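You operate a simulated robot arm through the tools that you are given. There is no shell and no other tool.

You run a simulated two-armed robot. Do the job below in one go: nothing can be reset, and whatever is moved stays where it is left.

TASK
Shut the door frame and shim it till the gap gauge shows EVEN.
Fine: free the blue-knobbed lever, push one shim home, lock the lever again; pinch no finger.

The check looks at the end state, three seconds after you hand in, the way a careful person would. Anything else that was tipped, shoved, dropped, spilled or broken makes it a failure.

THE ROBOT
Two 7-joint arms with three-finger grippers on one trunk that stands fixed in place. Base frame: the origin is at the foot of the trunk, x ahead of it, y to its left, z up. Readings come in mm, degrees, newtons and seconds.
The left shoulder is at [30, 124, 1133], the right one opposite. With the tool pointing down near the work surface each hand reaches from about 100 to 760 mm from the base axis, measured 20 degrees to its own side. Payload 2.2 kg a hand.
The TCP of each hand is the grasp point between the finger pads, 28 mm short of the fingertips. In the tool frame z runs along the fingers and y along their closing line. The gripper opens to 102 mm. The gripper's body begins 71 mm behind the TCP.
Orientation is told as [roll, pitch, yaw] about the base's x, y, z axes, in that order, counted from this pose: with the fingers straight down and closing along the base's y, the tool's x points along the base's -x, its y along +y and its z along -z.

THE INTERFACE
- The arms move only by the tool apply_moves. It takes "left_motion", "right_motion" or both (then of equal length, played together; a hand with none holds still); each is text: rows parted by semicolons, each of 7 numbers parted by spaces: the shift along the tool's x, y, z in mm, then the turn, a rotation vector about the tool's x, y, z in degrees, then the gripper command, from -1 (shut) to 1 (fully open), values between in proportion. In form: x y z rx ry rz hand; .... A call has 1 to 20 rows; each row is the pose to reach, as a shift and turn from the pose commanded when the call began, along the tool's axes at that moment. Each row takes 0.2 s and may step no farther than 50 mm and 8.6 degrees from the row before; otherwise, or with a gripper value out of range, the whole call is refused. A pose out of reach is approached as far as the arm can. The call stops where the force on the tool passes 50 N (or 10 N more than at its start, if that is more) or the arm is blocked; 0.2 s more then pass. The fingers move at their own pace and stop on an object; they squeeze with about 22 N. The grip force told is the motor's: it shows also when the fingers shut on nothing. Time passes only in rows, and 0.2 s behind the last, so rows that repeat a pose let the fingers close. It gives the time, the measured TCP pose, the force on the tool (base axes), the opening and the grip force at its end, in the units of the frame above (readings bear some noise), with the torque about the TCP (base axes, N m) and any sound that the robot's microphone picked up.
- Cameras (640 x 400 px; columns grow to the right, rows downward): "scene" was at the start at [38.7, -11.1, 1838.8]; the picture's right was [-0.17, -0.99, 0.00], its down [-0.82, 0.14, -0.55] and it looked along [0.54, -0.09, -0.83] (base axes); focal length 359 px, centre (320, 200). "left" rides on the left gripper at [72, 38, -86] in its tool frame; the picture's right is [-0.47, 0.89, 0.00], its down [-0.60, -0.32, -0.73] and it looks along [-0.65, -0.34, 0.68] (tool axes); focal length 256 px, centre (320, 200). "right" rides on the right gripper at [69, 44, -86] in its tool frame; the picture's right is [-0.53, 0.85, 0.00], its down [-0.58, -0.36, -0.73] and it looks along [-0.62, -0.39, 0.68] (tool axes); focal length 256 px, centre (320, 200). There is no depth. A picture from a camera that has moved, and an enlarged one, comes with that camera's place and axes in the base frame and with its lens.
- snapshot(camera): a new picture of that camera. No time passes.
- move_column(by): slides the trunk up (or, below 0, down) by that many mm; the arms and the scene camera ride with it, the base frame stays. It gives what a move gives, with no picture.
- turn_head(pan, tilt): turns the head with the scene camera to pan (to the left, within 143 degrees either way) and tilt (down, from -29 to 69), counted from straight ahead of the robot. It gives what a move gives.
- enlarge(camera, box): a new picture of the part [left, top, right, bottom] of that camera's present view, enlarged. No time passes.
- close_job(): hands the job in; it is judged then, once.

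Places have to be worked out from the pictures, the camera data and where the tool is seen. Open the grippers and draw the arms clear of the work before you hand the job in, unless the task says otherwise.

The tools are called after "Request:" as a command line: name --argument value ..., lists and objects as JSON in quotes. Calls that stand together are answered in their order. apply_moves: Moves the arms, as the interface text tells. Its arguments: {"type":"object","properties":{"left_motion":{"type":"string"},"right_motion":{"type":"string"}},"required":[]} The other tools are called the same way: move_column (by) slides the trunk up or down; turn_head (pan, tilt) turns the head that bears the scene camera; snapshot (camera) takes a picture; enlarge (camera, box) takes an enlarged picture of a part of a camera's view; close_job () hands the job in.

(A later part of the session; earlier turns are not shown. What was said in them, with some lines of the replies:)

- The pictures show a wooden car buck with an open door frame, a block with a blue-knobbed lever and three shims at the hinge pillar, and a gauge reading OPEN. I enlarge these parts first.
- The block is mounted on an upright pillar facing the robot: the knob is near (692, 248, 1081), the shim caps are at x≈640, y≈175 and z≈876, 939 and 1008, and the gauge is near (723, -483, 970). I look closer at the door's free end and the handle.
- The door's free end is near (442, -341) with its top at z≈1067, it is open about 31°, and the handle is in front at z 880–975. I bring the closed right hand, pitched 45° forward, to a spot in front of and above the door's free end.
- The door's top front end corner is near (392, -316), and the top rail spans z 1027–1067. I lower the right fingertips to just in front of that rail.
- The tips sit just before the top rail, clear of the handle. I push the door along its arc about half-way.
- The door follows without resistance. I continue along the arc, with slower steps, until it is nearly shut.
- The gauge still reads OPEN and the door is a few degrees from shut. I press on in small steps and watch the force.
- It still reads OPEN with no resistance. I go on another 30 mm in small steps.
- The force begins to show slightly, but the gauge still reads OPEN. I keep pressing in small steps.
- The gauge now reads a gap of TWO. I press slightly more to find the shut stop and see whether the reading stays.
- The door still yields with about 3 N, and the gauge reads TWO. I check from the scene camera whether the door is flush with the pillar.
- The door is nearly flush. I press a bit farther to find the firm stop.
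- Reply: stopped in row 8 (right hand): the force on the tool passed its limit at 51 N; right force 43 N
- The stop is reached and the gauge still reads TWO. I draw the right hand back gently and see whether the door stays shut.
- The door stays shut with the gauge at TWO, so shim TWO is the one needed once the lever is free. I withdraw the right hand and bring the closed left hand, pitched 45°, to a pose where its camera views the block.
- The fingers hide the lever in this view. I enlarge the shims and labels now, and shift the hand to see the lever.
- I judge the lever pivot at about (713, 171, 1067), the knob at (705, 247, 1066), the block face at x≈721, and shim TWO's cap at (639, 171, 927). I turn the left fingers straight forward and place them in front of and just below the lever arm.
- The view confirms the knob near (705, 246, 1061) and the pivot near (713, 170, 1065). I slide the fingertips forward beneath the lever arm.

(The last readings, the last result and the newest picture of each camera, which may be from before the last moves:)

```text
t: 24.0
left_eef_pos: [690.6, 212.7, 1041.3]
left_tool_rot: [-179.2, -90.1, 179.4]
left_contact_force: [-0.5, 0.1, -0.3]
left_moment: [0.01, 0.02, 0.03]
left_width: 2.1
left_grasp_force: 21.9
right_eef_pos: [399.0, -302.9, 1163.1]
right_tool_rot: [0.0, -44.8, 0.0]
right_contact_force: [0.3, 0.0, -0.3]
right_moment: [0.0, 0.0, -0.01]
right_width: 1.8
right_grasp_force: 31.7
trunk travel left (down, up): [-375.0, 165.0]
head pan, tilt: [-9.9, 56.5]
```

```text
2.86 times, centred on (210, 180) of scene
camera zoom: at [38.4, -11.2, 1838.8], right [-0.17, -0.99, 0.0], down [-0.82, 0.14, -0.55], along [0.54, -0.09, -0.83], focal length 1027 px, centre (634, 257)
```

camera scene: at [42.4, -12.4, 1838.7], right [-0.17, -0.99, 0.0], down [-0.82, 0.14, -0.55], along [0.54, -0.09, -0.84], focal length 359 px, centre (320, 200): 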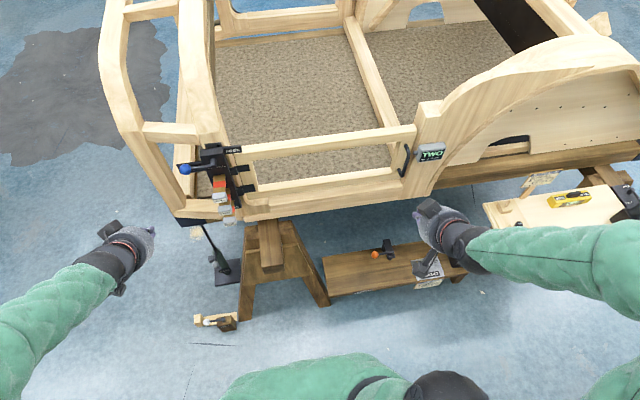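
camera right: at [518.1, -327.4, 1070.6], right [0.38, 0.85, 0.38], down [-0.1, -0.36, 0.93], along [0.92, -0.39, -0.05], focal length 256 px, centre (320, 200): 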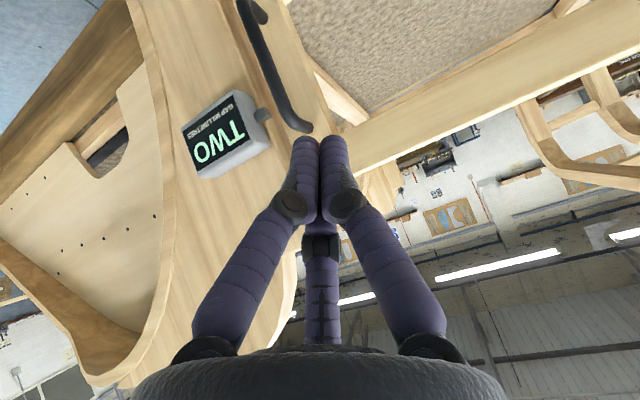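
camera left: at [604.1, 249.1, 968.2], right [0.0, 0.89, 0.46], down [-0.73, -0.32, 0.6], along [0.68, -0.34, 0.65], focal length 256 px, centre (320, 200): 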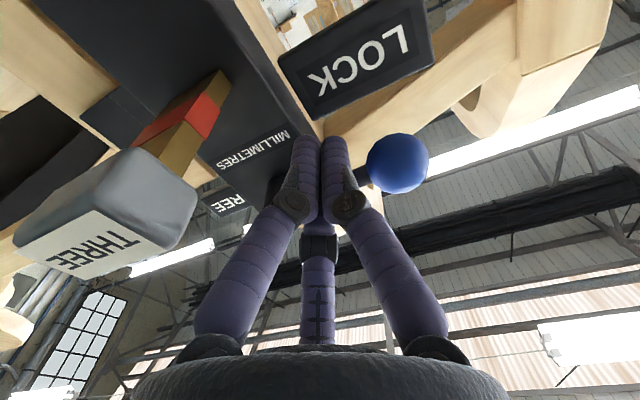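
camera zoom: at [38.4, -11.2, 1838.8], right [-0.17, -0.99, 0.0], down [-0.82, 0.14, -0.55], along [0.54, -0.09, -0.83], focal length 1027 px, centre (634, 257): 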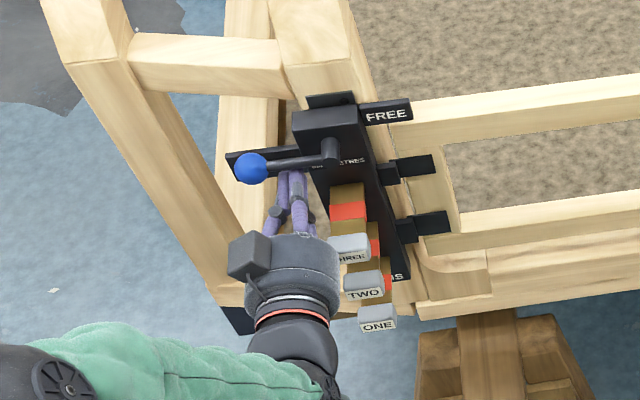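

The fingertips are under the arm, clear of shim THREE and the face. I push the lever upward along its arc over the top, first to about 60°.

Request:
apply_moves --left_motion "-6 0 -2 0 0 0 -1; -12 1 -4 0 0 0 -1; -16 2 -5 0 0 0 -1; -21 3 -5 0 0 0 -1; -26 4 -5 0 0 0 -1; -31 4 -5 0 0 0 -1; -37 3 -5 0 0 0 -1; -42 1 -5 0 0 0 -1; -47 -1 -5 0 0 0 -1; -52 -4 -5 0 0 0 -1; -52 -4 -5 0 0 0 -1"

Request:
snapshot --camera "left"

Request:
enlarge --camera "scene" --box '[130, 110, 290, 250]'

```text
t: 26.4
left_eef_pos: [685.9, 207.6, 1093.0]
left_tool_rot: [174.7, -89.8, -174.8]
left_contact_force: [0.4, 1.4, -0.6]
left_moment: [-0.02, 0.02, 0.05]
left_width: 2.4
left_grasp_force: 22.0
right_eef_pos: [400.2, -302.2, 1162.7]
right_tool_rot: [0.0, -44.8, 0.0]
right_contact_force: [-0.9, 0.8, -0.1]
right_moment: [0.01, 0.01, 0.0]
right_width: 2.0
right_grasp_force: 31.3
trunk travel left (down, up): [-375.0, 165.0]
head pan, tilt: [-9.9, 56.5]
```

```text
taken
camera left: at [599.5, 244.5, 1021.7], right [0.0, 0.89, 0.47], down [-0.73, -0.32, 0.6], along [0.68, -0.34, 0.65], focal length 256 px, centre (320, 200)
```

left: 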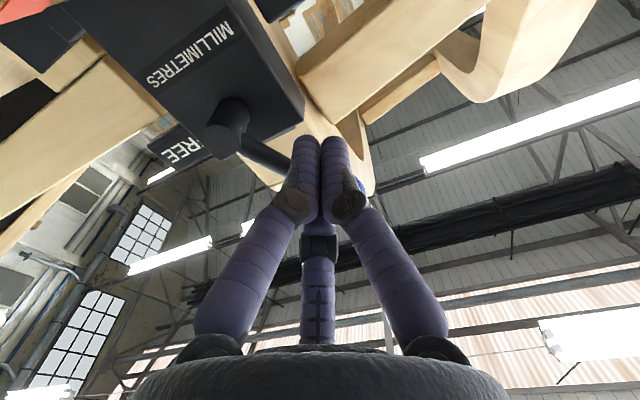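

```text
2.86 times, centred on (210, 180) of scene
camera zoom: at [38.8, -10.8, 1838.9], right [-0.17, -0.99, 0.0], down [-0.82, 0.14, -0.55], along [0.54, -0.09, -0.83], focal length 1027 px, centre (634, 257)
```

zoom: 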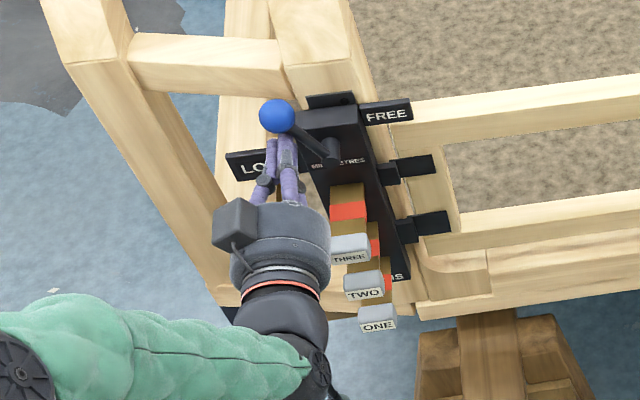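

The lever turns freely. I carry on over the top toward FREE.

Request:
apply_moves --left_motion "-4 -4 0 0 0 0 -1; -9 -9 0 0 0 0 -1; -12 -15 0 0 0 0 -1; -15 -21 0 0 0 0 -1; -17 -26 0 0 0 0 -1; -18 -31 0 0 0 0 -1; -18 -36 0 0 0 0 -1; -18 -42 0 0 0 0 -1; -17 -48 0 0 0 0 -1; -15 -54 0 0 0 0 -1; -12 -59 0 0 0 0 -1; -9 -64 0 0 0 0 -1; -9 -64 0 0 0 0 -1"

Request:
snapshot --camera "left"

Request:
enlarge --camera "scene" --box '[130, 110, 290, 250]'

```text
t: 28.0
left_eef_pos: [686.0, 185.1, 1109.0]
left_tool_rot: [-72.6, -89.5, 74.7]
left_contact_force: [-9.1, 38.9, -6.2]
left_moment: [0.18, 0.33, 0.83]
left_width: 2.0
left_grasp_force: 22.6
right_eef_pos: [397.5, -305.4, 1163.7]
right_tool_rot: [-0.2, -44.9, 0.0]
right_contact_force: [0.2, -1.2, 0.9]
right_moment: [0.07, 0.01, -0.01]
right_width: 2.2
right_grasp_force: 31.4
trunk travel left (down, up): [-375.0, 165.0]
head pan, tilt: [-9.9, 56.5]
stopped in row 8 (left hand): the force on the tool passed its limit at 53 N (the readings are from after the stop); the commanded pose is now the measured one
```

```text
taken
camera left: at [597.9, 219.7, 1037.4], right [-0.03, 0.89, 0.46], down [-0.72, -0.34, 0.61], along [0.7, -0.31, 0.65], focal length 256 px, centre (320, 200)
```

left: 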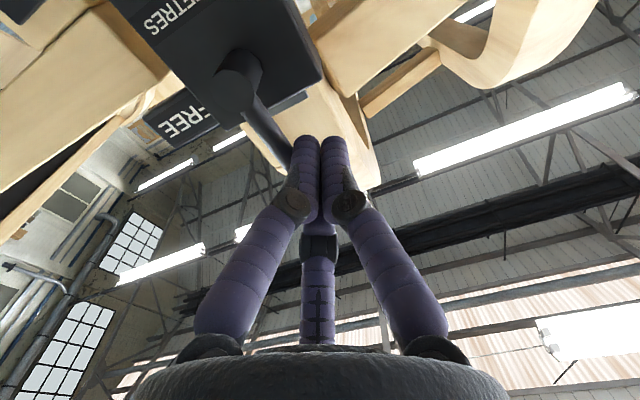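

```text
2.86 times, centred on (210, 180) of scene
camera zoom: at [37.8, -8.3, 1838.8], right [-0.17, -0.99, 0.0], down [-0.82, 0.14, -0.55], along [0.54, -0.1, -0.83], focal length 1027 px, centre (634, 257)
```

zoom: 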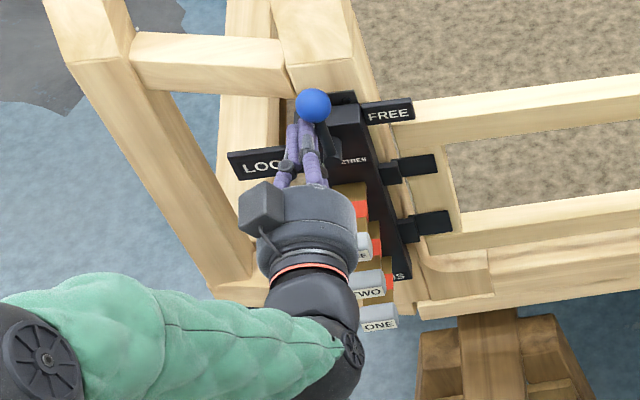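

The lever resisted with about 50 N when near upright. I look closely to see whether that is a stop or a hard spot.

Request:
enlarge --camera "left" --box '[120, 0, 360, 200]'

Request:
enlarge --camera "scene" --box '[180, 120, 270, 200]'

Request:
snapshot --camera "right"

```text
2.00 times, centred on (240, 100) of left
camera zoom: at [597.9, 219.7, 1037.4], right [-0.03, 0.89, 0.46], down [-0.72, -0.34, 0.61], along [0.7, -0.31, 0.65], focal length 512 px, centre (480, 400)
```

zoom: 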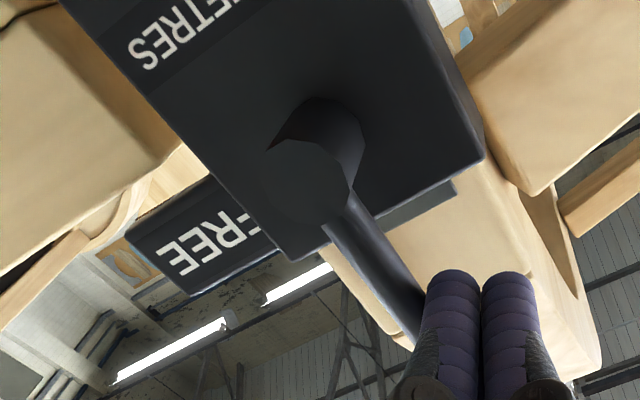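

```text
5.00 times, centred on (225, 160) of scene
camera zoom: at [37.8, -8.3, 1838.8], right [-0.17, -0.99, 0.0], down [-0.82, 0.14, -0.55], along [0.54, -0.1, -0.83], focal length 1797 px, centre (795, 400)
```

zoom: 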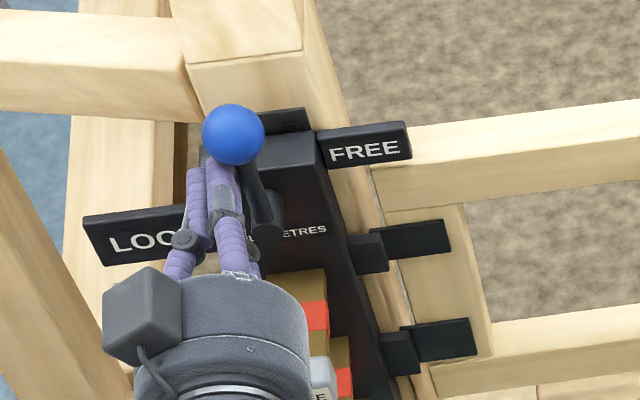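

```text
taken
camera right: at [288.2, -259.0, 1174.5], right [0.38, 0.84, 0.38], down [-0.11, -0.36, 0.93], along [0.92, -0.39, -0.05], focal length 256 px, centre (320, 200)
```

right: 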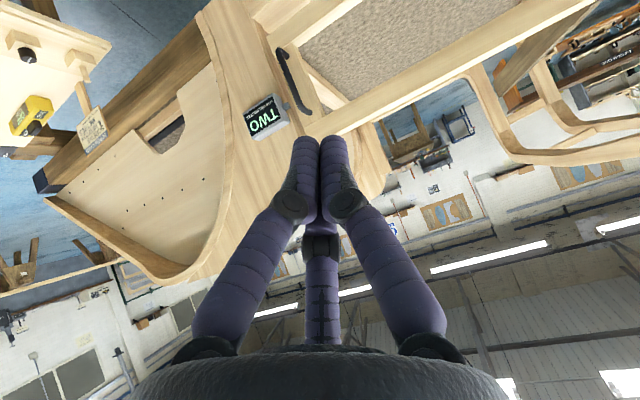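

The knob is now about straight above the pivot (y≈168, z≈1138), which looks like the end of a quarter turn. I ease the hand away and see whether the lever stays there.

Request:
apply_moves --left_motion "0 4 0 0 0 0 -1; 0 10 0 0 0 0 -1; 0 14 -15 0 0 0 -1; 0 14 -45 0 0 0 -1; 0 20 -80 0 0 0 -1; 0 20 -80 0 0 0 -1"

Request:
snapshot --camera "left"

Request:
enlarge --camera "scene" --box '[160, 110, 280, 220]'

```text
t: 29.4
left_eef_pos: [606.2, 194.6, 1110.0]
left_tool_rot: [-60.3, -89.7, 61.3]
left_contact_force: [0.0, 0.3, -0.2]
left_moment: [-0.01, 0.0, -0.02]
left_width: 2.2
left_grasp_force: 22.6
right_eef_pos: [400.7, -304.7, 1163.6]
right_tool_rot: [0.0, -44.8, -0.1]
right_contact_force: [0.2, 0.0, 0.8]
right_moment: [0.02, -0.02, -0.01]
right_width: 2.1
right_grasp_force: 31.6
trunk travel left (down, up): [-375.0, 165.0]
head pan, tilt: [-9.9, 56.5]
```

```text
taken
camera left: at [518.3, 231.3, 1037.2], right [-0.01, 0.89, 0.46], down [-0.72, -0.33, 0.61], along [0.69, -0.33, 0.65], focal length 256 px, centre (320, 200)
```

left: 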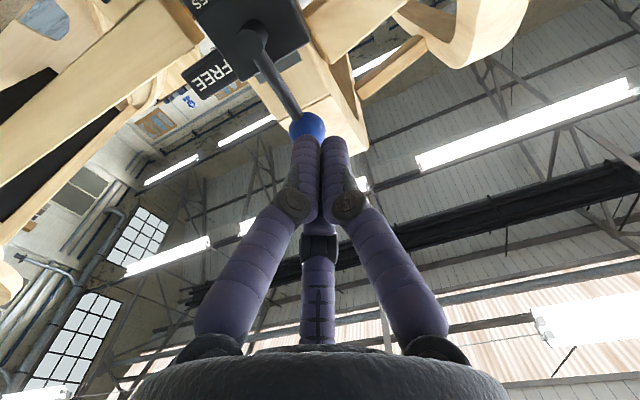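

```text
3.64 times, centred on (220, 165) of scene
camera zoom: at [39.5, -11.2, 1838.8], right [-0.17, -0.99, 0.0], down [-0.82, 0.14, -0.55], along [0.54, -0.09, -0.83], focal length 1307 px, centre (684, 327)
```

zoom: 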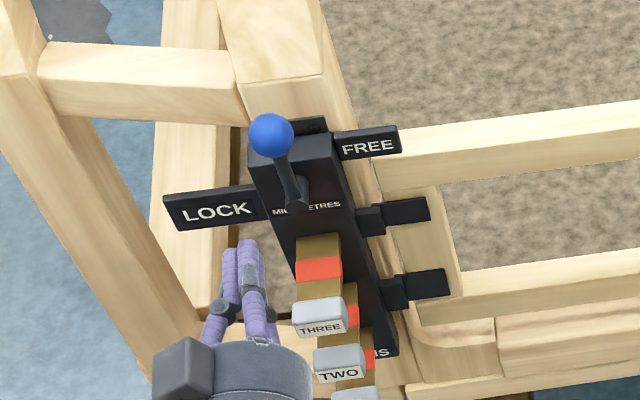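

The lever stays upright on its own. I bring the left fingertips back and down in front of shim TWO's cap.

Request:
apply_moves --left_motion "0 0 -46 0 0 0 -1; 40 -6 -46 0 0 0 -1; 80 -12 -46 0 0 0 -1; 120 -18 -46 0 0 0 -1; 155 -24 -46 0 0 0 -1; 183 -24 -46 0 0 0 -1; 183 -24 -46 0 0 0 -1"

Request:
snapshot --camera "left"

Request:
enlarge --camera "scene" --box '[140, 130, 300, 250]'

```text
t: 31.0
left_eef_pos: [560.0, 168.6, 925.7]
left_tool_rot: [-69.8, -89.9, 71.0]
left_contact_force: [-0.2, -0.3, 0.2]
left_moment: [0.01, 0.0, -0.02]
left_width: 2.0
left_grasp_force: 22.1
right_eef_pos: [398.4, -305.1, 1163.4]
right_tool_rot: [0.0, -44.8, -0.1]
right_contact_force: [1.1, -0.2, -0.1]
right_moment: [-0.04, 0.01, 0.02]
right_width: 2.1
right_grasp_force: 31.1
trunk travel left (down, up): [-375.0, 165.0]
head pan, tilt: [-9.9, 56.5]
```

```text
taken
camera left: at [473.1, 205.6, 854.0], right [-0.02, 0.89, 0.46], down [-0.72, -0.33, 0.61], along [0.69, -0.33, 0.65], focal length 256 px, centre (320, 200)
```

left: 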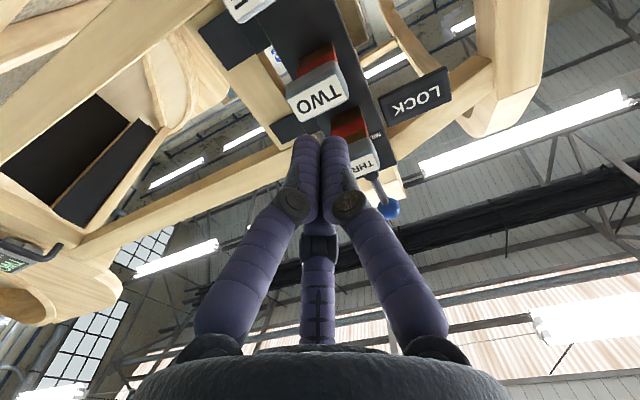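

```text
3.33 times, centred on (220, 190) of scene
camera zoom: at [38.4, -11.5, 1838.9], right [-0.17, -0.99, 0.0], down [-0.82, 0.14, -0.55], along [0.54, -0.09, -0.83], focal length 1198 px, centre (653, 233)
```

zoom: 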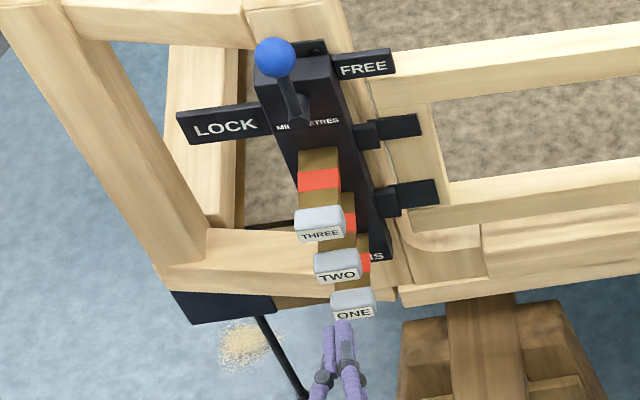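

Cap TWO's centre checks out near (639, 171, 923), in line with the fingertips. I push it straight in slowly until it stops.

Request:
apply_moves --left_motion "2 2 20 0 0 0 -1; 2 2 40 0 0 0 -1; 2 2 48 0 0 0 -1; 2 2 52 0 0 0 -1; 2 2 56 0 0 0 -1; 2 2 60 0 0 0 -1; 2 2 64 0 0 0 -1; 2 2 68 0 0 0 -1; 2 2 68 0 0 0 -1"

Request:
snapshot --camera "left"

Request:
enlarge --camera "scene" --box '[140, 130, 300, 250]'

```text
t: 33.0
left_eef_pos: [628.4, 173.3, 926.4]
left_tool_rot: [-72.0, -89.8, 73.0]
left_contact_force: [0.1, -0.5, -0.6]
left_moment: [0.0, 0.01, 0.0]
left_width: 2.0
left_grasp_force: 22.2
right_eef_pos: [399.2, -304.4, 1164.5]
right_tool_rot: [0.0, -44.8, -0.2]
right_contact_force: [0.6, 0.0, -0.1]
right_moment: [0.01, 0.03, 0.0]
right_width: 2.2
right_grasp_force: 30.9
trunk travel left (down, up): [-375.0, 165.0]
head pan, tilt: [-9.9, 56.5]
```

```text
taken
camera left: at [541.0, 209.6, 853.1], right [-0.02, 0.89, 0.46], down [-0.72, -0.33, 0.61], along [0.69, -0.33, 0.65], focal length 256 px, centre (320, 200)
```

left: 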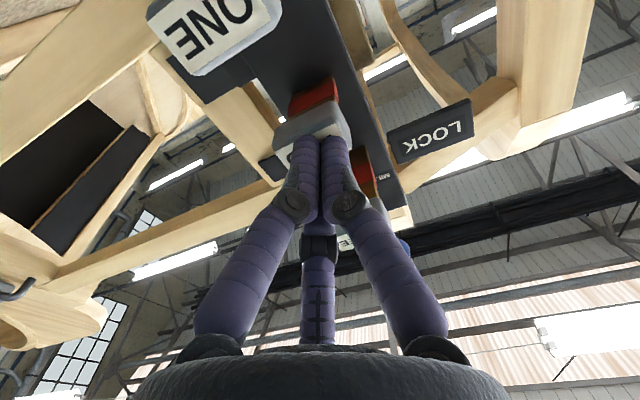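

```text
3.33 times, centred on (220, 190) of scene
camera zoom: at [38.6, -11.2, 1838.8], right [-0.17, -0.99, 0.0], down [-0.82, 0.14, -0.55], along [0.54, -0.09, -0.83], focal length 1198 px, centre (653, 233)
```

zoom: 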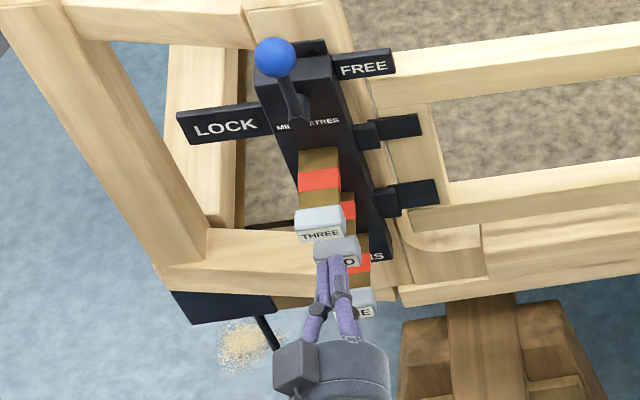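

Shim TWO slides in easily, so the lever is indeed free. I continue pushing in small steps until it bottoms.

Request:
apply_moves --left_motion "0 0 4 0 0 0 -1; 0 0 8 0 0 0 -1; 0 0 12 0 0 0 -1; 0 0 16 0 0 0 -1; 0 0 19 0 0 0 -1; 0 0 22 0 0 0 -1; 0 0 25 0 0 0 -1; 0 0 28 0 0 0 -1; 0 0 31 0 0 0 -1; 0 0 34 0 0 0 -1; 0 0 37 0 0 0 -1; 0 0 40 0 0 0 -1; 0 0 43 0 0 0 -1; 0 0 46 0 0 0 -1; 0 0 49 0 0 0 -1; 0 0 52 0 0 0 -1"

Request:
snapshot --camera "left"

Request:
enlarge --camera "scene" --box '[140, 130, 300, 250]'

Request:
enlarge --camera "scene" --box '[380, 100, 480, 200]'

```text
t: 36.0
left_eef_pos: [666.1, 172.2, 921.4]
left_tool_rot: [-46.8, -89.3, 47.8]
left_contact_force: [-41.7, 6.0, 12.8]
left_moment: [-0.23, -0.82, -0.17]
left_width: 2.1
left_grasp_force: 22.0
right_eef_pos: [396.8, -304.4, 1164.6]
right_tool_rot: [0.0, -45.0, -0.2]
right_contact_force: [0.4, -0.1, -1.0]
right_moment: [0.02, 0.0, -0.01]
right_width: 2.1
right_grasp_force: 31.6
trunk travel left (down, up): [-375.0, 165.0]
head pan, tilt: [-9.9, 56.5]
stopped in row 15 (left hand): the force on the tool passed its limit at 52 N (the readings are from after the stop); the commanded pose is now the measured one
```

```text
taken
camera left: at [578.4, 207.9, 850.0], right [-0.01, 0.89, 0.46], down [-0.72, -0.32, 0.61], along [0.69, -0.32, 0.64], focal length 256 px, centre (320, 200)
```

left: 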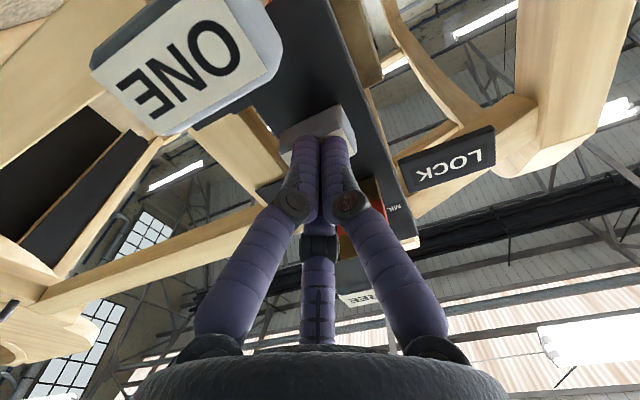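

```text
3.33 times, centred on (220, 190) of scene
camera zoom: at [32.9, -10.6, 1839.0], right [-0.17, -0.99, 0.0], down [-0.82, 0.14, -0.55], along [0.55, -0.09, -0.83], focal length 1198 px, centre (653, 233)
```

zoom: 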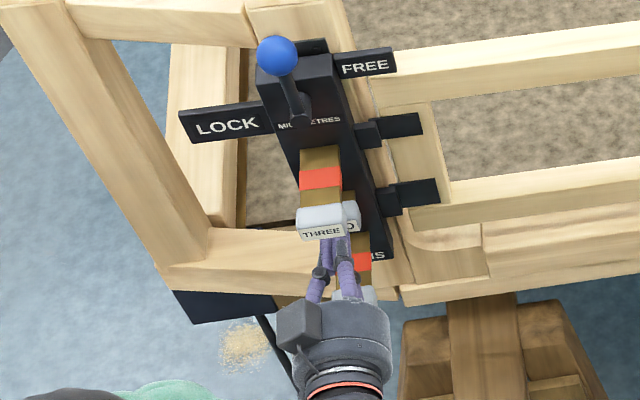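

```text
4.00 times, centred on (430, 150) of scene
camera zoom: at [32.9, -10.6, 1839.0], right [-0.17, -0.99, 0.0], down [-0.82, 0.14, -0.55], along [0.55, -0.09, -0.83], focal length 1437 px, centre (-120, 400)
```

zoom: 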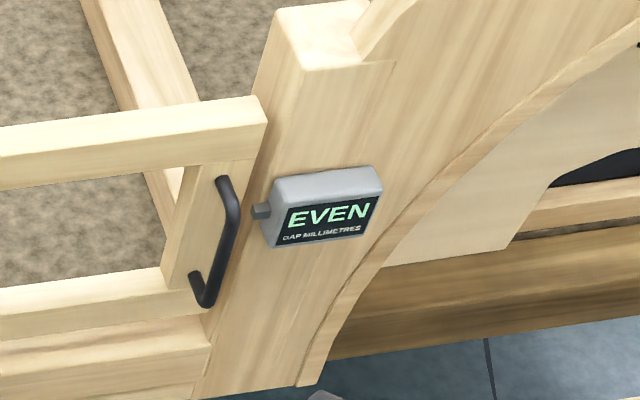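

The gauge reads EVEN with shim TWO fully home. I back straight out, then rise to the right side of the upright lever, staying in front of the caps.

Request:
apply_moves --left_motion "0 0 -10 0 0 0 -1; 0 0 -30 0 0 0 -1; 0 0 -65 0 0 0 -1; 0 0 -96 0 0 0 -1; -40 -6 -96 0 0 0 -1; -80 -12 -96 0 0 0 -1; -120 -18 -96 0 0 0 -1; -155 -24 -96 0 0 0 -1; -186 -27 -96 0 0 0 -1; -186 -27 -96 0 0 0 -1"

Request:
snapshot --camera "left"

Request:
enlarge --camera "scene" --box '[140, 110, 300, 230]'

Request:
enlarge --camera "scene" --box '[380, 100, 480, 200]'

```text
t: 38.2
left_eef_pos: [578.8, 144.9, 1110.1]
left_tool_rot: [-34.2, -89.4, 35.2]
left_contact_force: [-0.3, 0.5, 0.8]
left_moment: [0.03, -0.03, 0.03]
left_width: 2.3
left_grasp_force: 22.5
right_eef_pos: [399.8, -304.0, 1162.2]
right_tool_rot: [-0.1, -44.8, -0.2]
right_contact_force: [-0.1, -0.9, -0.4]
right_moment: [0.02, 0.0, -0.02]
right_width: 1.9
right_grasp_force: 31.4
trunk travel left (down, up): [-375.0, 165.0]
head pan, tilt: [-9.9, 56.5]
```

```text
taken
camera left: at [490.6, 181.3, 1038.6], right [-0.01, 0.89, 0.46], down [-0.72, -0.33, 0.61], along [0.69, -0.32, 0.64], focal length 256 px, centre (320, 200)
```

left: 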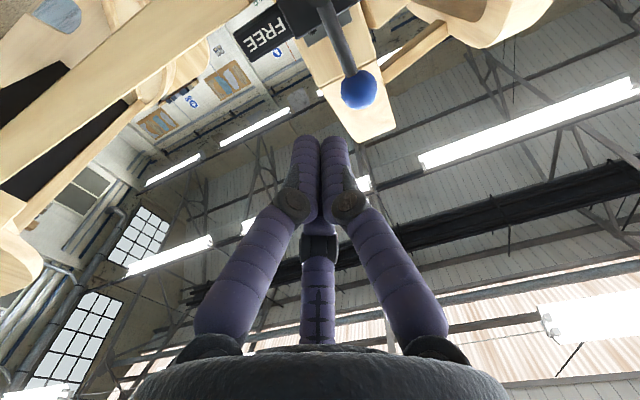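

```text
3.33 times, centred on (220, 170) of scene
camera zoom: at [39.5, -11.0, 1838.8], right [-0.17, -0.99, 0.0], down [-0.82, 0.14, -0.55], along [0.54, -0.09, -0.83], focal length 1198 px, centre (653, 300)
```

zoom: 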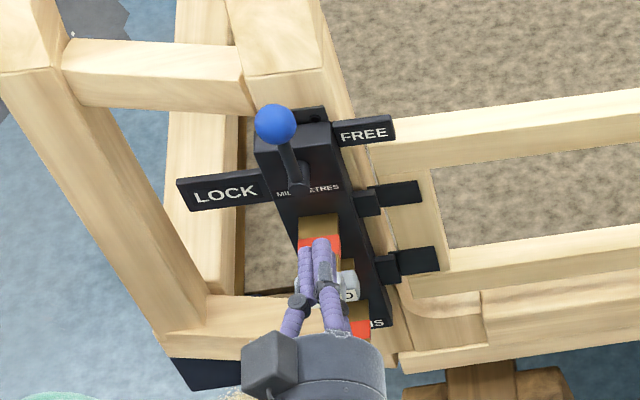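

```text
4.00 times, centred on (430, 150) of scene
camera zoom: at [39.5, -11.0, 1838.8], right [-0.17, -0.99, 0.0], down [-0.82, 0.14, -0.55], along [0.54, -0.09, -0.83], focal length 1437 px, centre (-120, 400)
```

zoom: 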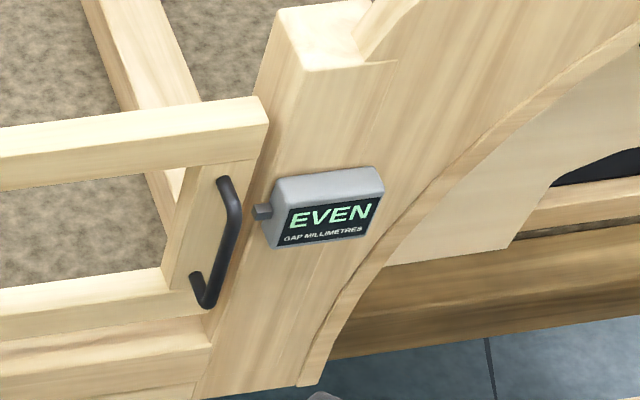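

EVEN holds. I slide the fingertips forward on the right side of the upright lever arm.

Request:
apply_moves --left_motion "1 0 35 0 0 0 -1; 2 0 65 0 0 0 -1; 2 0 90 0 0 0 -1; 2 0 104 0 0 0 -1; 2 0 104 0 0 0 -1"

Request:
snapshot --camera "left"

Request:
enlarge --camera "scene" --box '[140, 110, 300, 230]'

```text
t: 39.5
left_eef_pos: [680.2, 147.3, 1107.4]
left_tool_rot: [-39.9, -89.4, 40.9]
left_contact_force: [1.2, -1.1, -0.1]
left_moment: [-0.01, 0.02, 0.02]
left_width: 2.2
left_grasp_force: 21.5
right_eef_pos: [399.9, -304.4, 1163.4]
right_tool_rot: [0.0, -44.9, -0.2]
right_contact_force: [-0.2, 0.7, -0.1]
right_moment: [-0.01, -0.03, 0.02]
right_width: 2.2
right_grasp_force: 31.4
trunk travel left (down, up): [-375.0, 165.0]
head pan, tilt: [-9.9, 56.5]
```

```text
taken
camera left: at [593.3, 183.2, 1036.0], right [-0.01, 0.89, 0.46], down [-0.72, -0.33, 0.61], along [0.69, -0.32, 0.64], focal length 256 px, centre (320, 200)
```

left: 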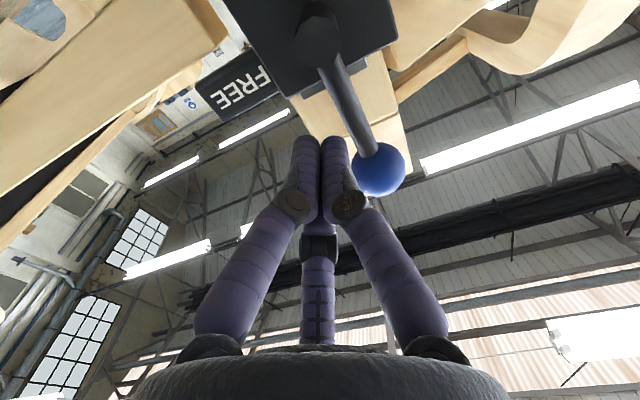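

```text
3.33 times, centred on (220, 170) of scene
camera zoom: at [38.3, -11.2, 1838.8], right [-0.17, -0.99, 0.0], down [-0.82, 0.14, -0.55], along [0.54, -0.09, -0.83], focal length 1198 px, centre (653, 300)
```

zoom: 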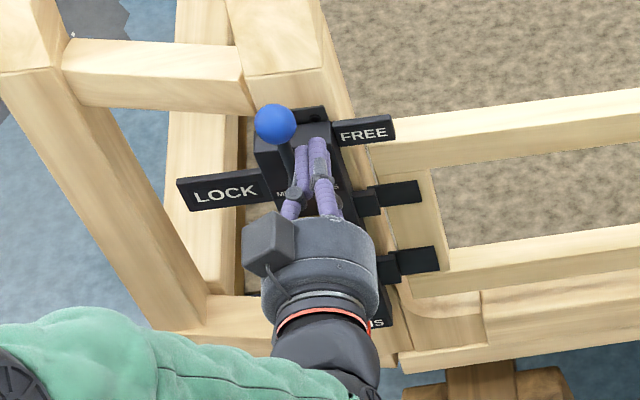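

The fingertips are just right of the arm. I sweep the lever back left and down toward LOCK along the arc.

Request:
apply_moves --left_motion "0 4 3 0 0 0 -1; 0 8 4 0 0 0 -1; -1 13 4 0 0 0 -1; -2 18 4 0 0 0 -1; -3 24 4 0 0 0 -1; -3 29 4 0 0 0 -1; -2 35 4 0 0 0 -1; 0 41 4 0 0 0 -1; 3 47 4 0 0 0 -1; 7 52 4 0 0 0 -1; 12 57 4 0 0 0 -1; 17 60 4 0 0 0 -1; 22 63 4 0 0 0 -1; 22 63 4 0 0 0 -1"

Request:
snapshot --camera "left"

Request:
enlarge --camera "scene" --box '[140, 110, 300, 230]'

```text
t: 42.5
left_eef_pos: [679.8, 209.5, 1082.7]
left_tool_rot: [-37.2, -89.4, 38.3]
left_contact_force: [-26.1, -3.5, 4.2]
left_moment: [-0.29, 0.23, -0.24]
left_width: 2.4
left_grasp_force: 21.7
right_eef_pos: [395.7, -304.0, 1163.0]
right_tool_rot: [0.1, -45.0, -0.3]
right_contact_force: [0.2, 0.2, -0.6]
right_moment: [0.01, 0.01, -0.05]
right_width: 2.2
right_grasp_force: 30.9
trunk travel left (down, up): [-375.0, 165.0]
head pan, tilt: [-9.9, 56.5]
```

```text
taken
camera left: at [591.3, 244.6, 1011.9], right [-0.01, 0.89, 0.46], down [-0.72, -0.33, 0.61], along [0.69, -0.32, 0.64], focal length 256 px, centre (320, 200)
```

left: 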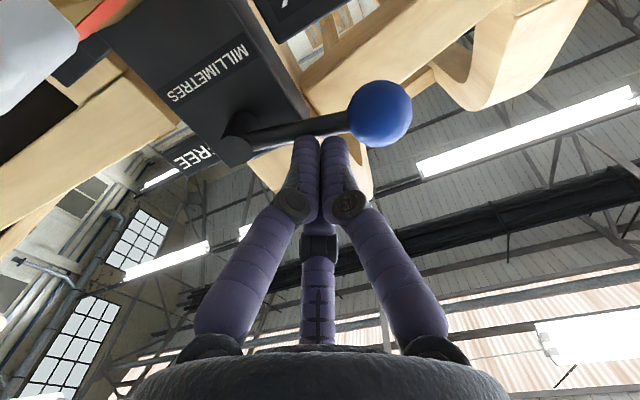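

```text
3.33 times, centred on (220, 170) of scene
camera zoom: at [33.2, -11.9, 1838.9], right [-0.17, -0.99, 0.0], down [-0.82, 0.14, -0.55], along [0.55, -0.09, -0.83], focal length 1198 px, centre (653, 300)
```

zoom: 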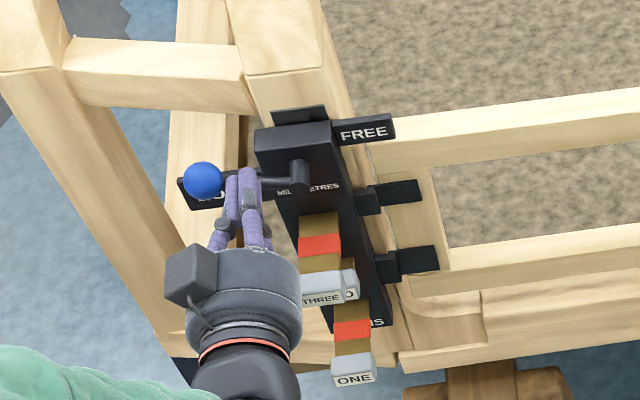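

The force shows the tips have ridden onto the front of the arm, with the lever about 12° short of LOCK. I back off, rise above the arm, and go in again slightly deeper.

Request:
apply_moves --left_motion "0 0 -12 0 0 0 -1; 0 2 -30 0 0 0 -1; -12 5 -30 0 0 0 -1; -22 8 -30 0 0 0 -1; -22 8 -15 0 0 0 -1; -22 8 0 0 0 0 -1; -22 8 8 0 0 0 -1; -22 8 8 0 0 0 -1"

Request:
snapshot --camera "left"

Request:
enlarge --camera "scene" --box '[140, 110, 300, 230]'

```text
t: 44.2
left_eef_pos: [692.4, 217.8, 1106.2]
left_tool_rot: [-39.7, -89.5, 40.5]
left_contact_force: [0.3, -0.2, -0.4]
left_moment: [0.01, 0.0, -0.01]
left_width: 2.2
left_grasp_force: 22.3
right_eef_pos: [399.7, -303.9, 1163.1]
right_tool_rot: [-0.1, -44.8, -0.2]
right_contact_force: [-0.2, 0.4, 0.3]
right_moment: [0.01, -0.01, -0.01]
right_width: 1.9
right_grasp_force: 31.8
trunk travel left (down, up): [-375.0, 165.0]
head pan, tilt: [-9.9, 56.5]
```

```text
taken
camera left: at [604.8, 254.3, 1034.1], right [-0.01, 0.89, 0.46], down [-0.72, -0.33, 0.61], along [0.69, -0.32, 0.64], focal length 256 px, centre (320, 200)
```

left: 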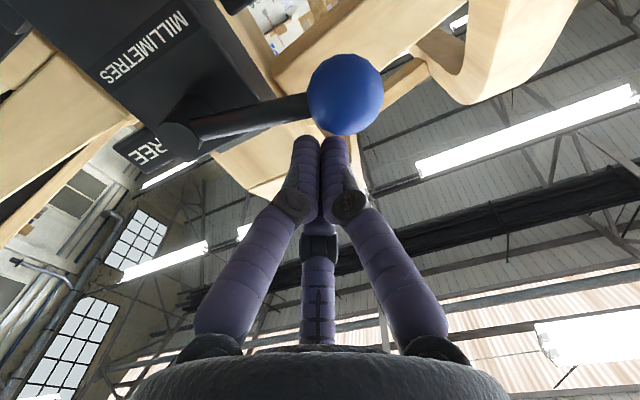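

```text
3.33 times, centred on (220, 170) of scene
camera zoom: at [38.5, -11.2, 1838.8], right [-0.17, -0.99, 0.0], down [-0.82, 0.14, -0.55], along [0.54, -0.09, -0.83], focal length 1198 px, centre (653, 300)
```

zoom: 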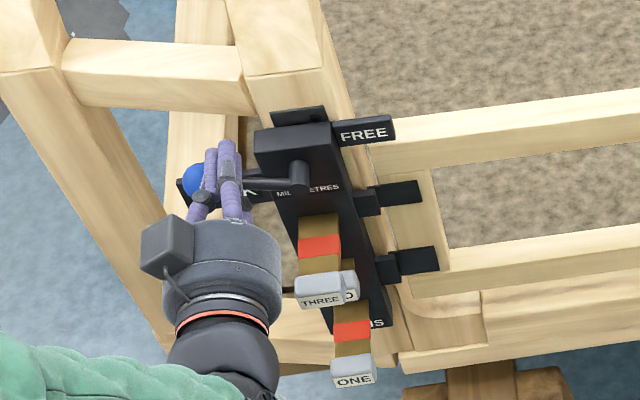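

The fingertips are above the arm near the knob. I press the lever down to its LOCK stop.

Request:
apply_moves --left_motion "8 0 0 0 0 0 -1; 15 0 0 0 0 0 -1; 18 0 0 0 0 0 -1; 21 0 0 0 0 0 -1; 24 0 0 0 0 0 -1; 27 0 0 0 0 0 -1; 30 0 0 0 0 0 -1; 33 0 0 0 0 0 -1; 36 0 0 0 0 0 -1; 39 0 0 0 0 0 -1"

Request:
snapshot --camera "left"

Request:
enlarge --camera "scene" --box '[140, 110, 300, 230]'

```text
t: 46.5
left_eef_pos: [691.7, 219.8, 1081.4]
left_tool_rot: [-178.7, -88.8, 179.9]
left_contact_force: [-4.6, -1.7, 48.9]
left_moment: [-0.16, -0.79, -0.72]
left_width: 2.0
left_grasp_force: 22.0
right_eef_pos: [395.0, -306.7, 1164.5]
right_tool_rot: [0.0, -45.1, -0.3]
right_contact_force: [-0.1, 0.1, -0.2]
right_moment: [0.02, 0.0, 0.01]
right_width: 2.0
right_grasp_force: 31.3
trunk travel left (down, up): [-375.0, 165.0]
head pan, tilt: [-9.9, 56.5]
```

```text
taken
camera left: at [606.1, 255.4, 1006.1], right [-0.03, 0.89, 0.46], down [-0.74, -0.33, 0.59], along [0.68, -0.33, 0.66], focal length 256 px, centre (320, 200)
```

left: 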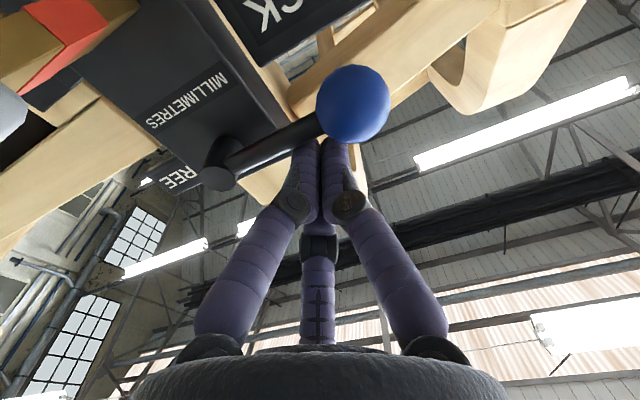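

```text
3.33 times, centred on (220, 170) of scene
camera zoom: at [31.8, -13.5, 1839.3], right [-0.17, -0.99, 0.0], down [-0.82, 0.14, -0.55], along [0.55, -0.09, -0.83], focal length 1198 px, centre (653, 300)
```

zoom: 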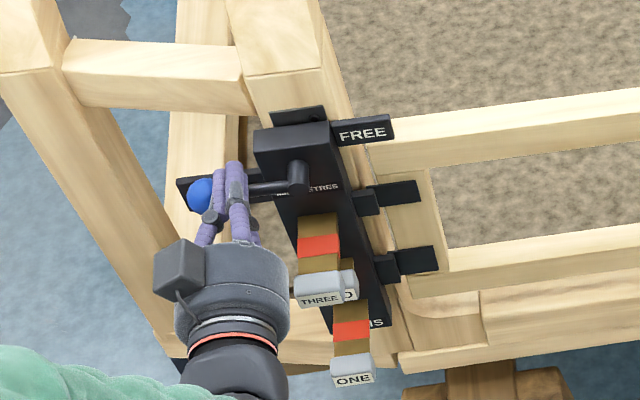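

A firm 49 N stop with the knob at z≈1058 matches the original locked place. I lift off, withdraw the hand, and verify.

Request:
apply_moves --left_motion "-12 0 0 0 0 0 -1; -24 0 0 0 0 0 -1; -26 0 -30 0 0 0 -1; -28 5 -75 0 0 0 -1; -28 35 -115 0 0 0 -1; -28 75 -140 0 0 0 -1; -28 120 -155 0 0 0 -1; -28 120 -155 0 0 0 -1"

Request:
enlarge --camera "scene" --box '[165, 125, 275, 235]'

Request:
enlarge --camera "scene" --box '[380, 100, 480, 200]'

Request:
snapshot --camera "left"

```text
t: 48.2
left_eef_pos: [536.4, 333.7, 1095.3]
left_tool_rot: [-34.3, -89.5, 35.4]
left_contact_force: [0.1, -0.3, 0.4]
left_moment: [0.0, 0.05, -0.01]
left_width: 2.3
left_grasp_force: 22.6
right_eef_pos: [401.0, -304.5, 1163.0]
right_tool_rot: [0.2, -44.9, -0.3]
right_contact_force: [0.3, -0.9, -0.4]
right_moment: [0.03, -0.01, 0.02]
right_width: 2.3
right_grasp_force: 31.4
trunk travel left (down, up): [-375.0, 165.0]
head pan, tilt: [-9.9, 56.5]
```

```text
3.64 times, centred on (220, 180) of scene
camera zoom: at [39.0, -12.5, 1838.8], right [-0.17, -0.99, 0.0], down [-0.82, 0.14, -0.55], along [0.54, -0.09, -0.83], focal length 1307 px, centre (684, 273)
```

zoom: 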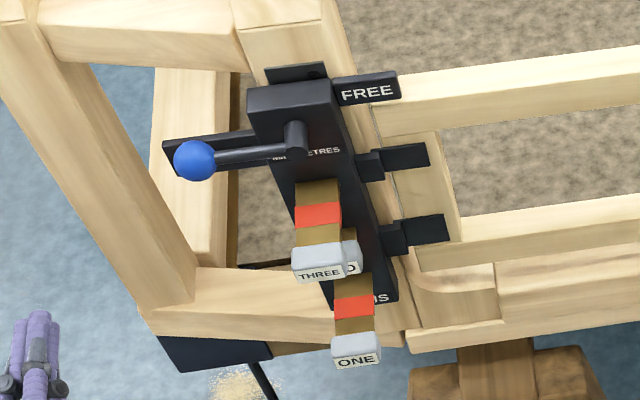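

```text
4.00 times, centred on (430, 150) of scene
camera zoom: at [39.0, -12.5, 1838.8], right [-0.17, -0.99, 0.0], down [-0.82, 0.14, -0.55], along [0.54, -0.09, -0.83], focal length 1437 px, centre (-120, 400)
```

zoom: 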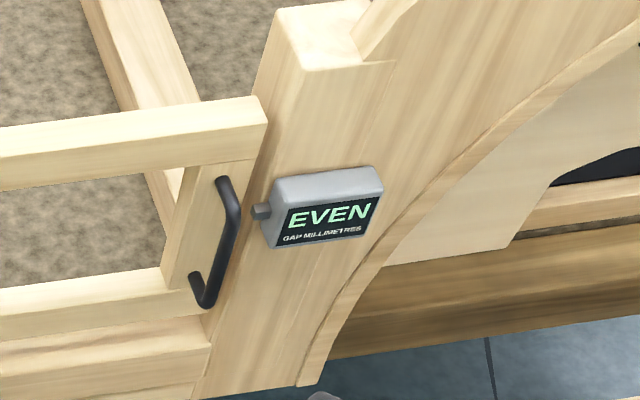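

```text
taken
camera left: at [448.8, 369.5, 1022.4], right [-0.01, 0.89, 0.46], down [-0.72, -0.33, 0.61], along [0.69, -0.32, 0.64], focal length 256 px, centre (320, 200)
```

left: 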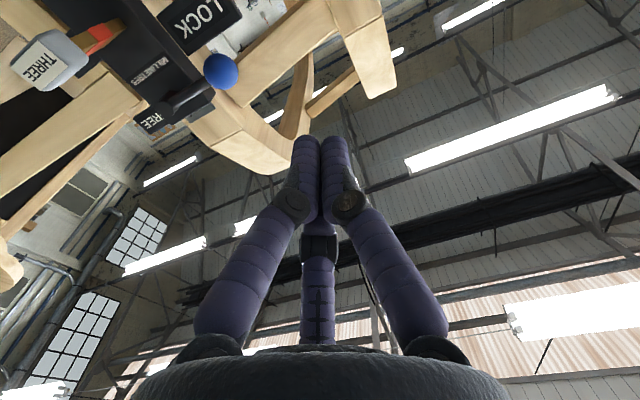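

The knob is back exactly where it began, at LOCK. The gauge reads EVEN, and shims ONE and THREE are unmoved. I open both grippers and draw both arms farther back.

Request:
apply_moves --left_motion "-18 2 -11 0 7.5 0 -0.5; -35 4 -22 0 15 0 0; -53 6 -33 0 22.5 0 0.5; -70 8 -44 0 30 0 1; -88 10 -55 0 37.5 0 1; -105 12 -66 0 45 0 1; -105 12 -66 0 45 0 1; -105 12 -66 0 45 0 1" --right_motion "0 0 -10 0 0 0 -0.5; 0 0 -20 0 0 0 0; 0 0 -30 0 0 0 0.5; 0 0 -40 0 0 0 1; 0 0 -50 0 0 0 1; 0 0 -60 0 0 0 1; 0 0 -60 0 0 0 1; 0 0 -60 0 0 0 1"

Request:
snapshot --camera "scene"

Request:
snapshot --camera "left"

Request:
enlarge --camera "scene" --box '[370, 90, 490, 200]'

Request:
snapshot --camera "right"

```text
t: 50.0
left_eef_pos: [469.0, 346.8, 1198.6]
left_tool_rot: [-0.4, -44.7, 1.3]
left_contact_force: [0.3, -0.4, 0.8]
left_moment: [-0.02, 0.0, 0.04]
left_width: 102.0
left_grasp_force: 0.2
right_eef_pos: [357.3, -303.8, 1206.0]
right_tool_rot: [0.0, -44.9, -0.2]
right_contact_force: [-1.2, 0.3, -0.3]
right_moment: [0.03, 0.01, 0.02]
right_width: 102.1
right_grasp_force: 0.0
trunk travel left (down, up): [-375.0, 165.0]
head pan, tilt: [-9.9, 56.5]
```

```text
taken
camera scene: at [38.1, -11.2, 1838.8], right [-0.17, -0.99, 0.0], down [-0.82, 0.14, -0.55], along [0.54, -0.09, -0.83], focal length 359 px, centre (320, 200)
```

scene: 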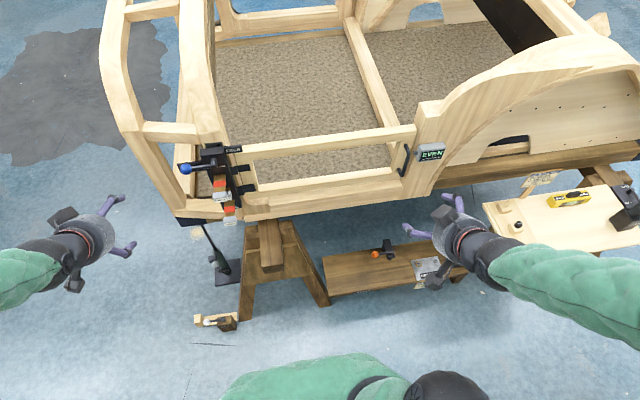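

```text
taken
camera left: at [356.2, 383.1, 1210.1], right [0.32, 0.89, 0.32], down [-0.08, -0.31, 0.95], along [0.95, -0.32, -0.03], focal length 256 px, centre (320, 200)
```

left: 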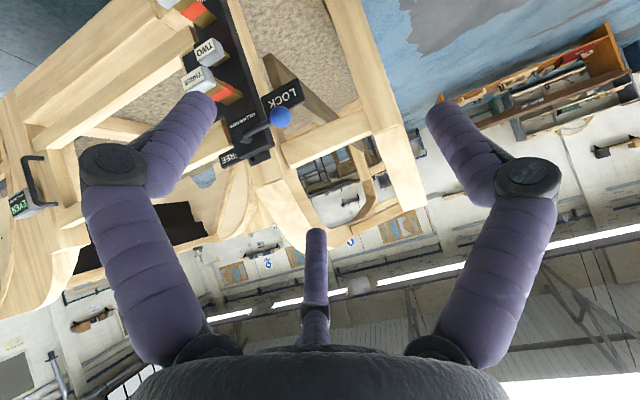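

```text
3.64 times, centred on (430, 145) of scene
camera zoom: at [38.1, -11.2, 1838.8], right [-0.17, -0.99, 0.0], down [-0.82, 0.14, -0.55], along [0.54, -0.09, -0.83], focal length 1307 px, centre (-80, 400)
```

zoom: 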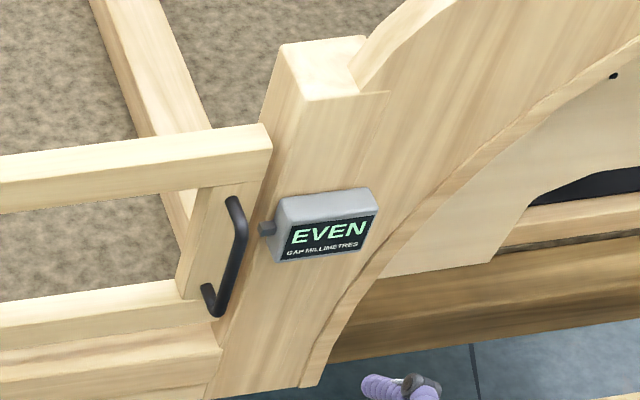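

```text
taken
camera right: at [246.6, -259.2, 1216.5], right [0.38, 0.84, 0.38], down [-0.11, -0.36, 0.92], along [0.92, -0.39, -0.05], focal length 256 px, centre (320, 200)
```

right: 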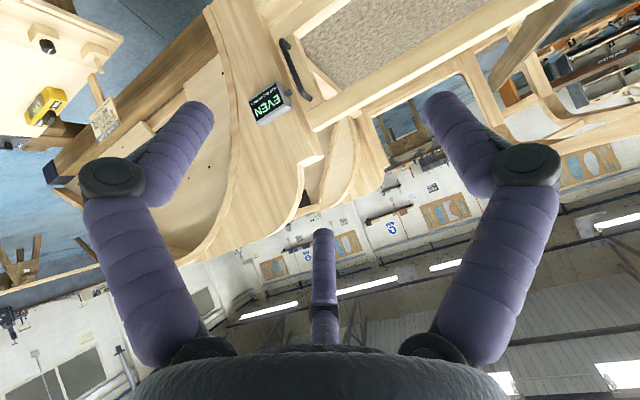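

Everything looks right. I take one last close look at shim TWO and the lever before handing in.

Request:
enlarge --camera "left" --box '[150, 0, 320, 170]'

```text
2.35 times, centred on (235, 85) of left
camera zoom: at [356.2, 383.1, 1210.1], right [0.32, 0.89, 0.32], down [-0.08, -0.31, 0.95], along [0.95, -0.32, -0.03], focal length 602 px, centre (520, 471)
```

zoom: 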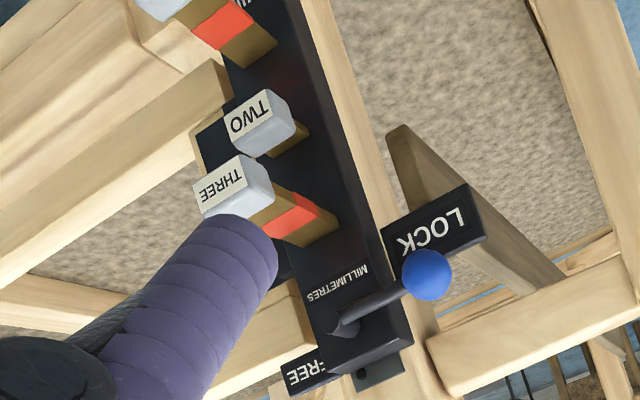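

Shim TWO is in to its stop with its red band out of sight, the lever is at LOCK, the door is shut and the gauge reads EVEN. Both hands are open and clear, so I hand the job in.

Request:
close_job

```text
The job is handed in.
```

The door frame is shut and the gap gauge reads EVEN, and I've handed the job in.

- **Door:** I pushed it closed from the outside with the right hand until it met a firm stop. It stayed shut when I let go. No finger was ever in the gap.
- **Shim:** With the door shut the gauge read TWO. I freed the blue-knobbed lever and pushed shim TWO in until it bottomed. Its red band is now inside the block, though a little brown still shows behind the cap. The gauge changed to EVEN. Shims ONE and THREE were not moved.
- **Lever:** It is back at LOCK, exactly where it started. On the way back my fingertips slipped onto the front of the arm and pressed it with about 26 N. I backed off and pressed the lever down from above, with no visible damage. When freed, it stopped upright rather than at the FREE plate, but the shim slid in easily there.

Both grippers are open and the arms are clear of the work. I saw nothing else tipped, moved or dropped.
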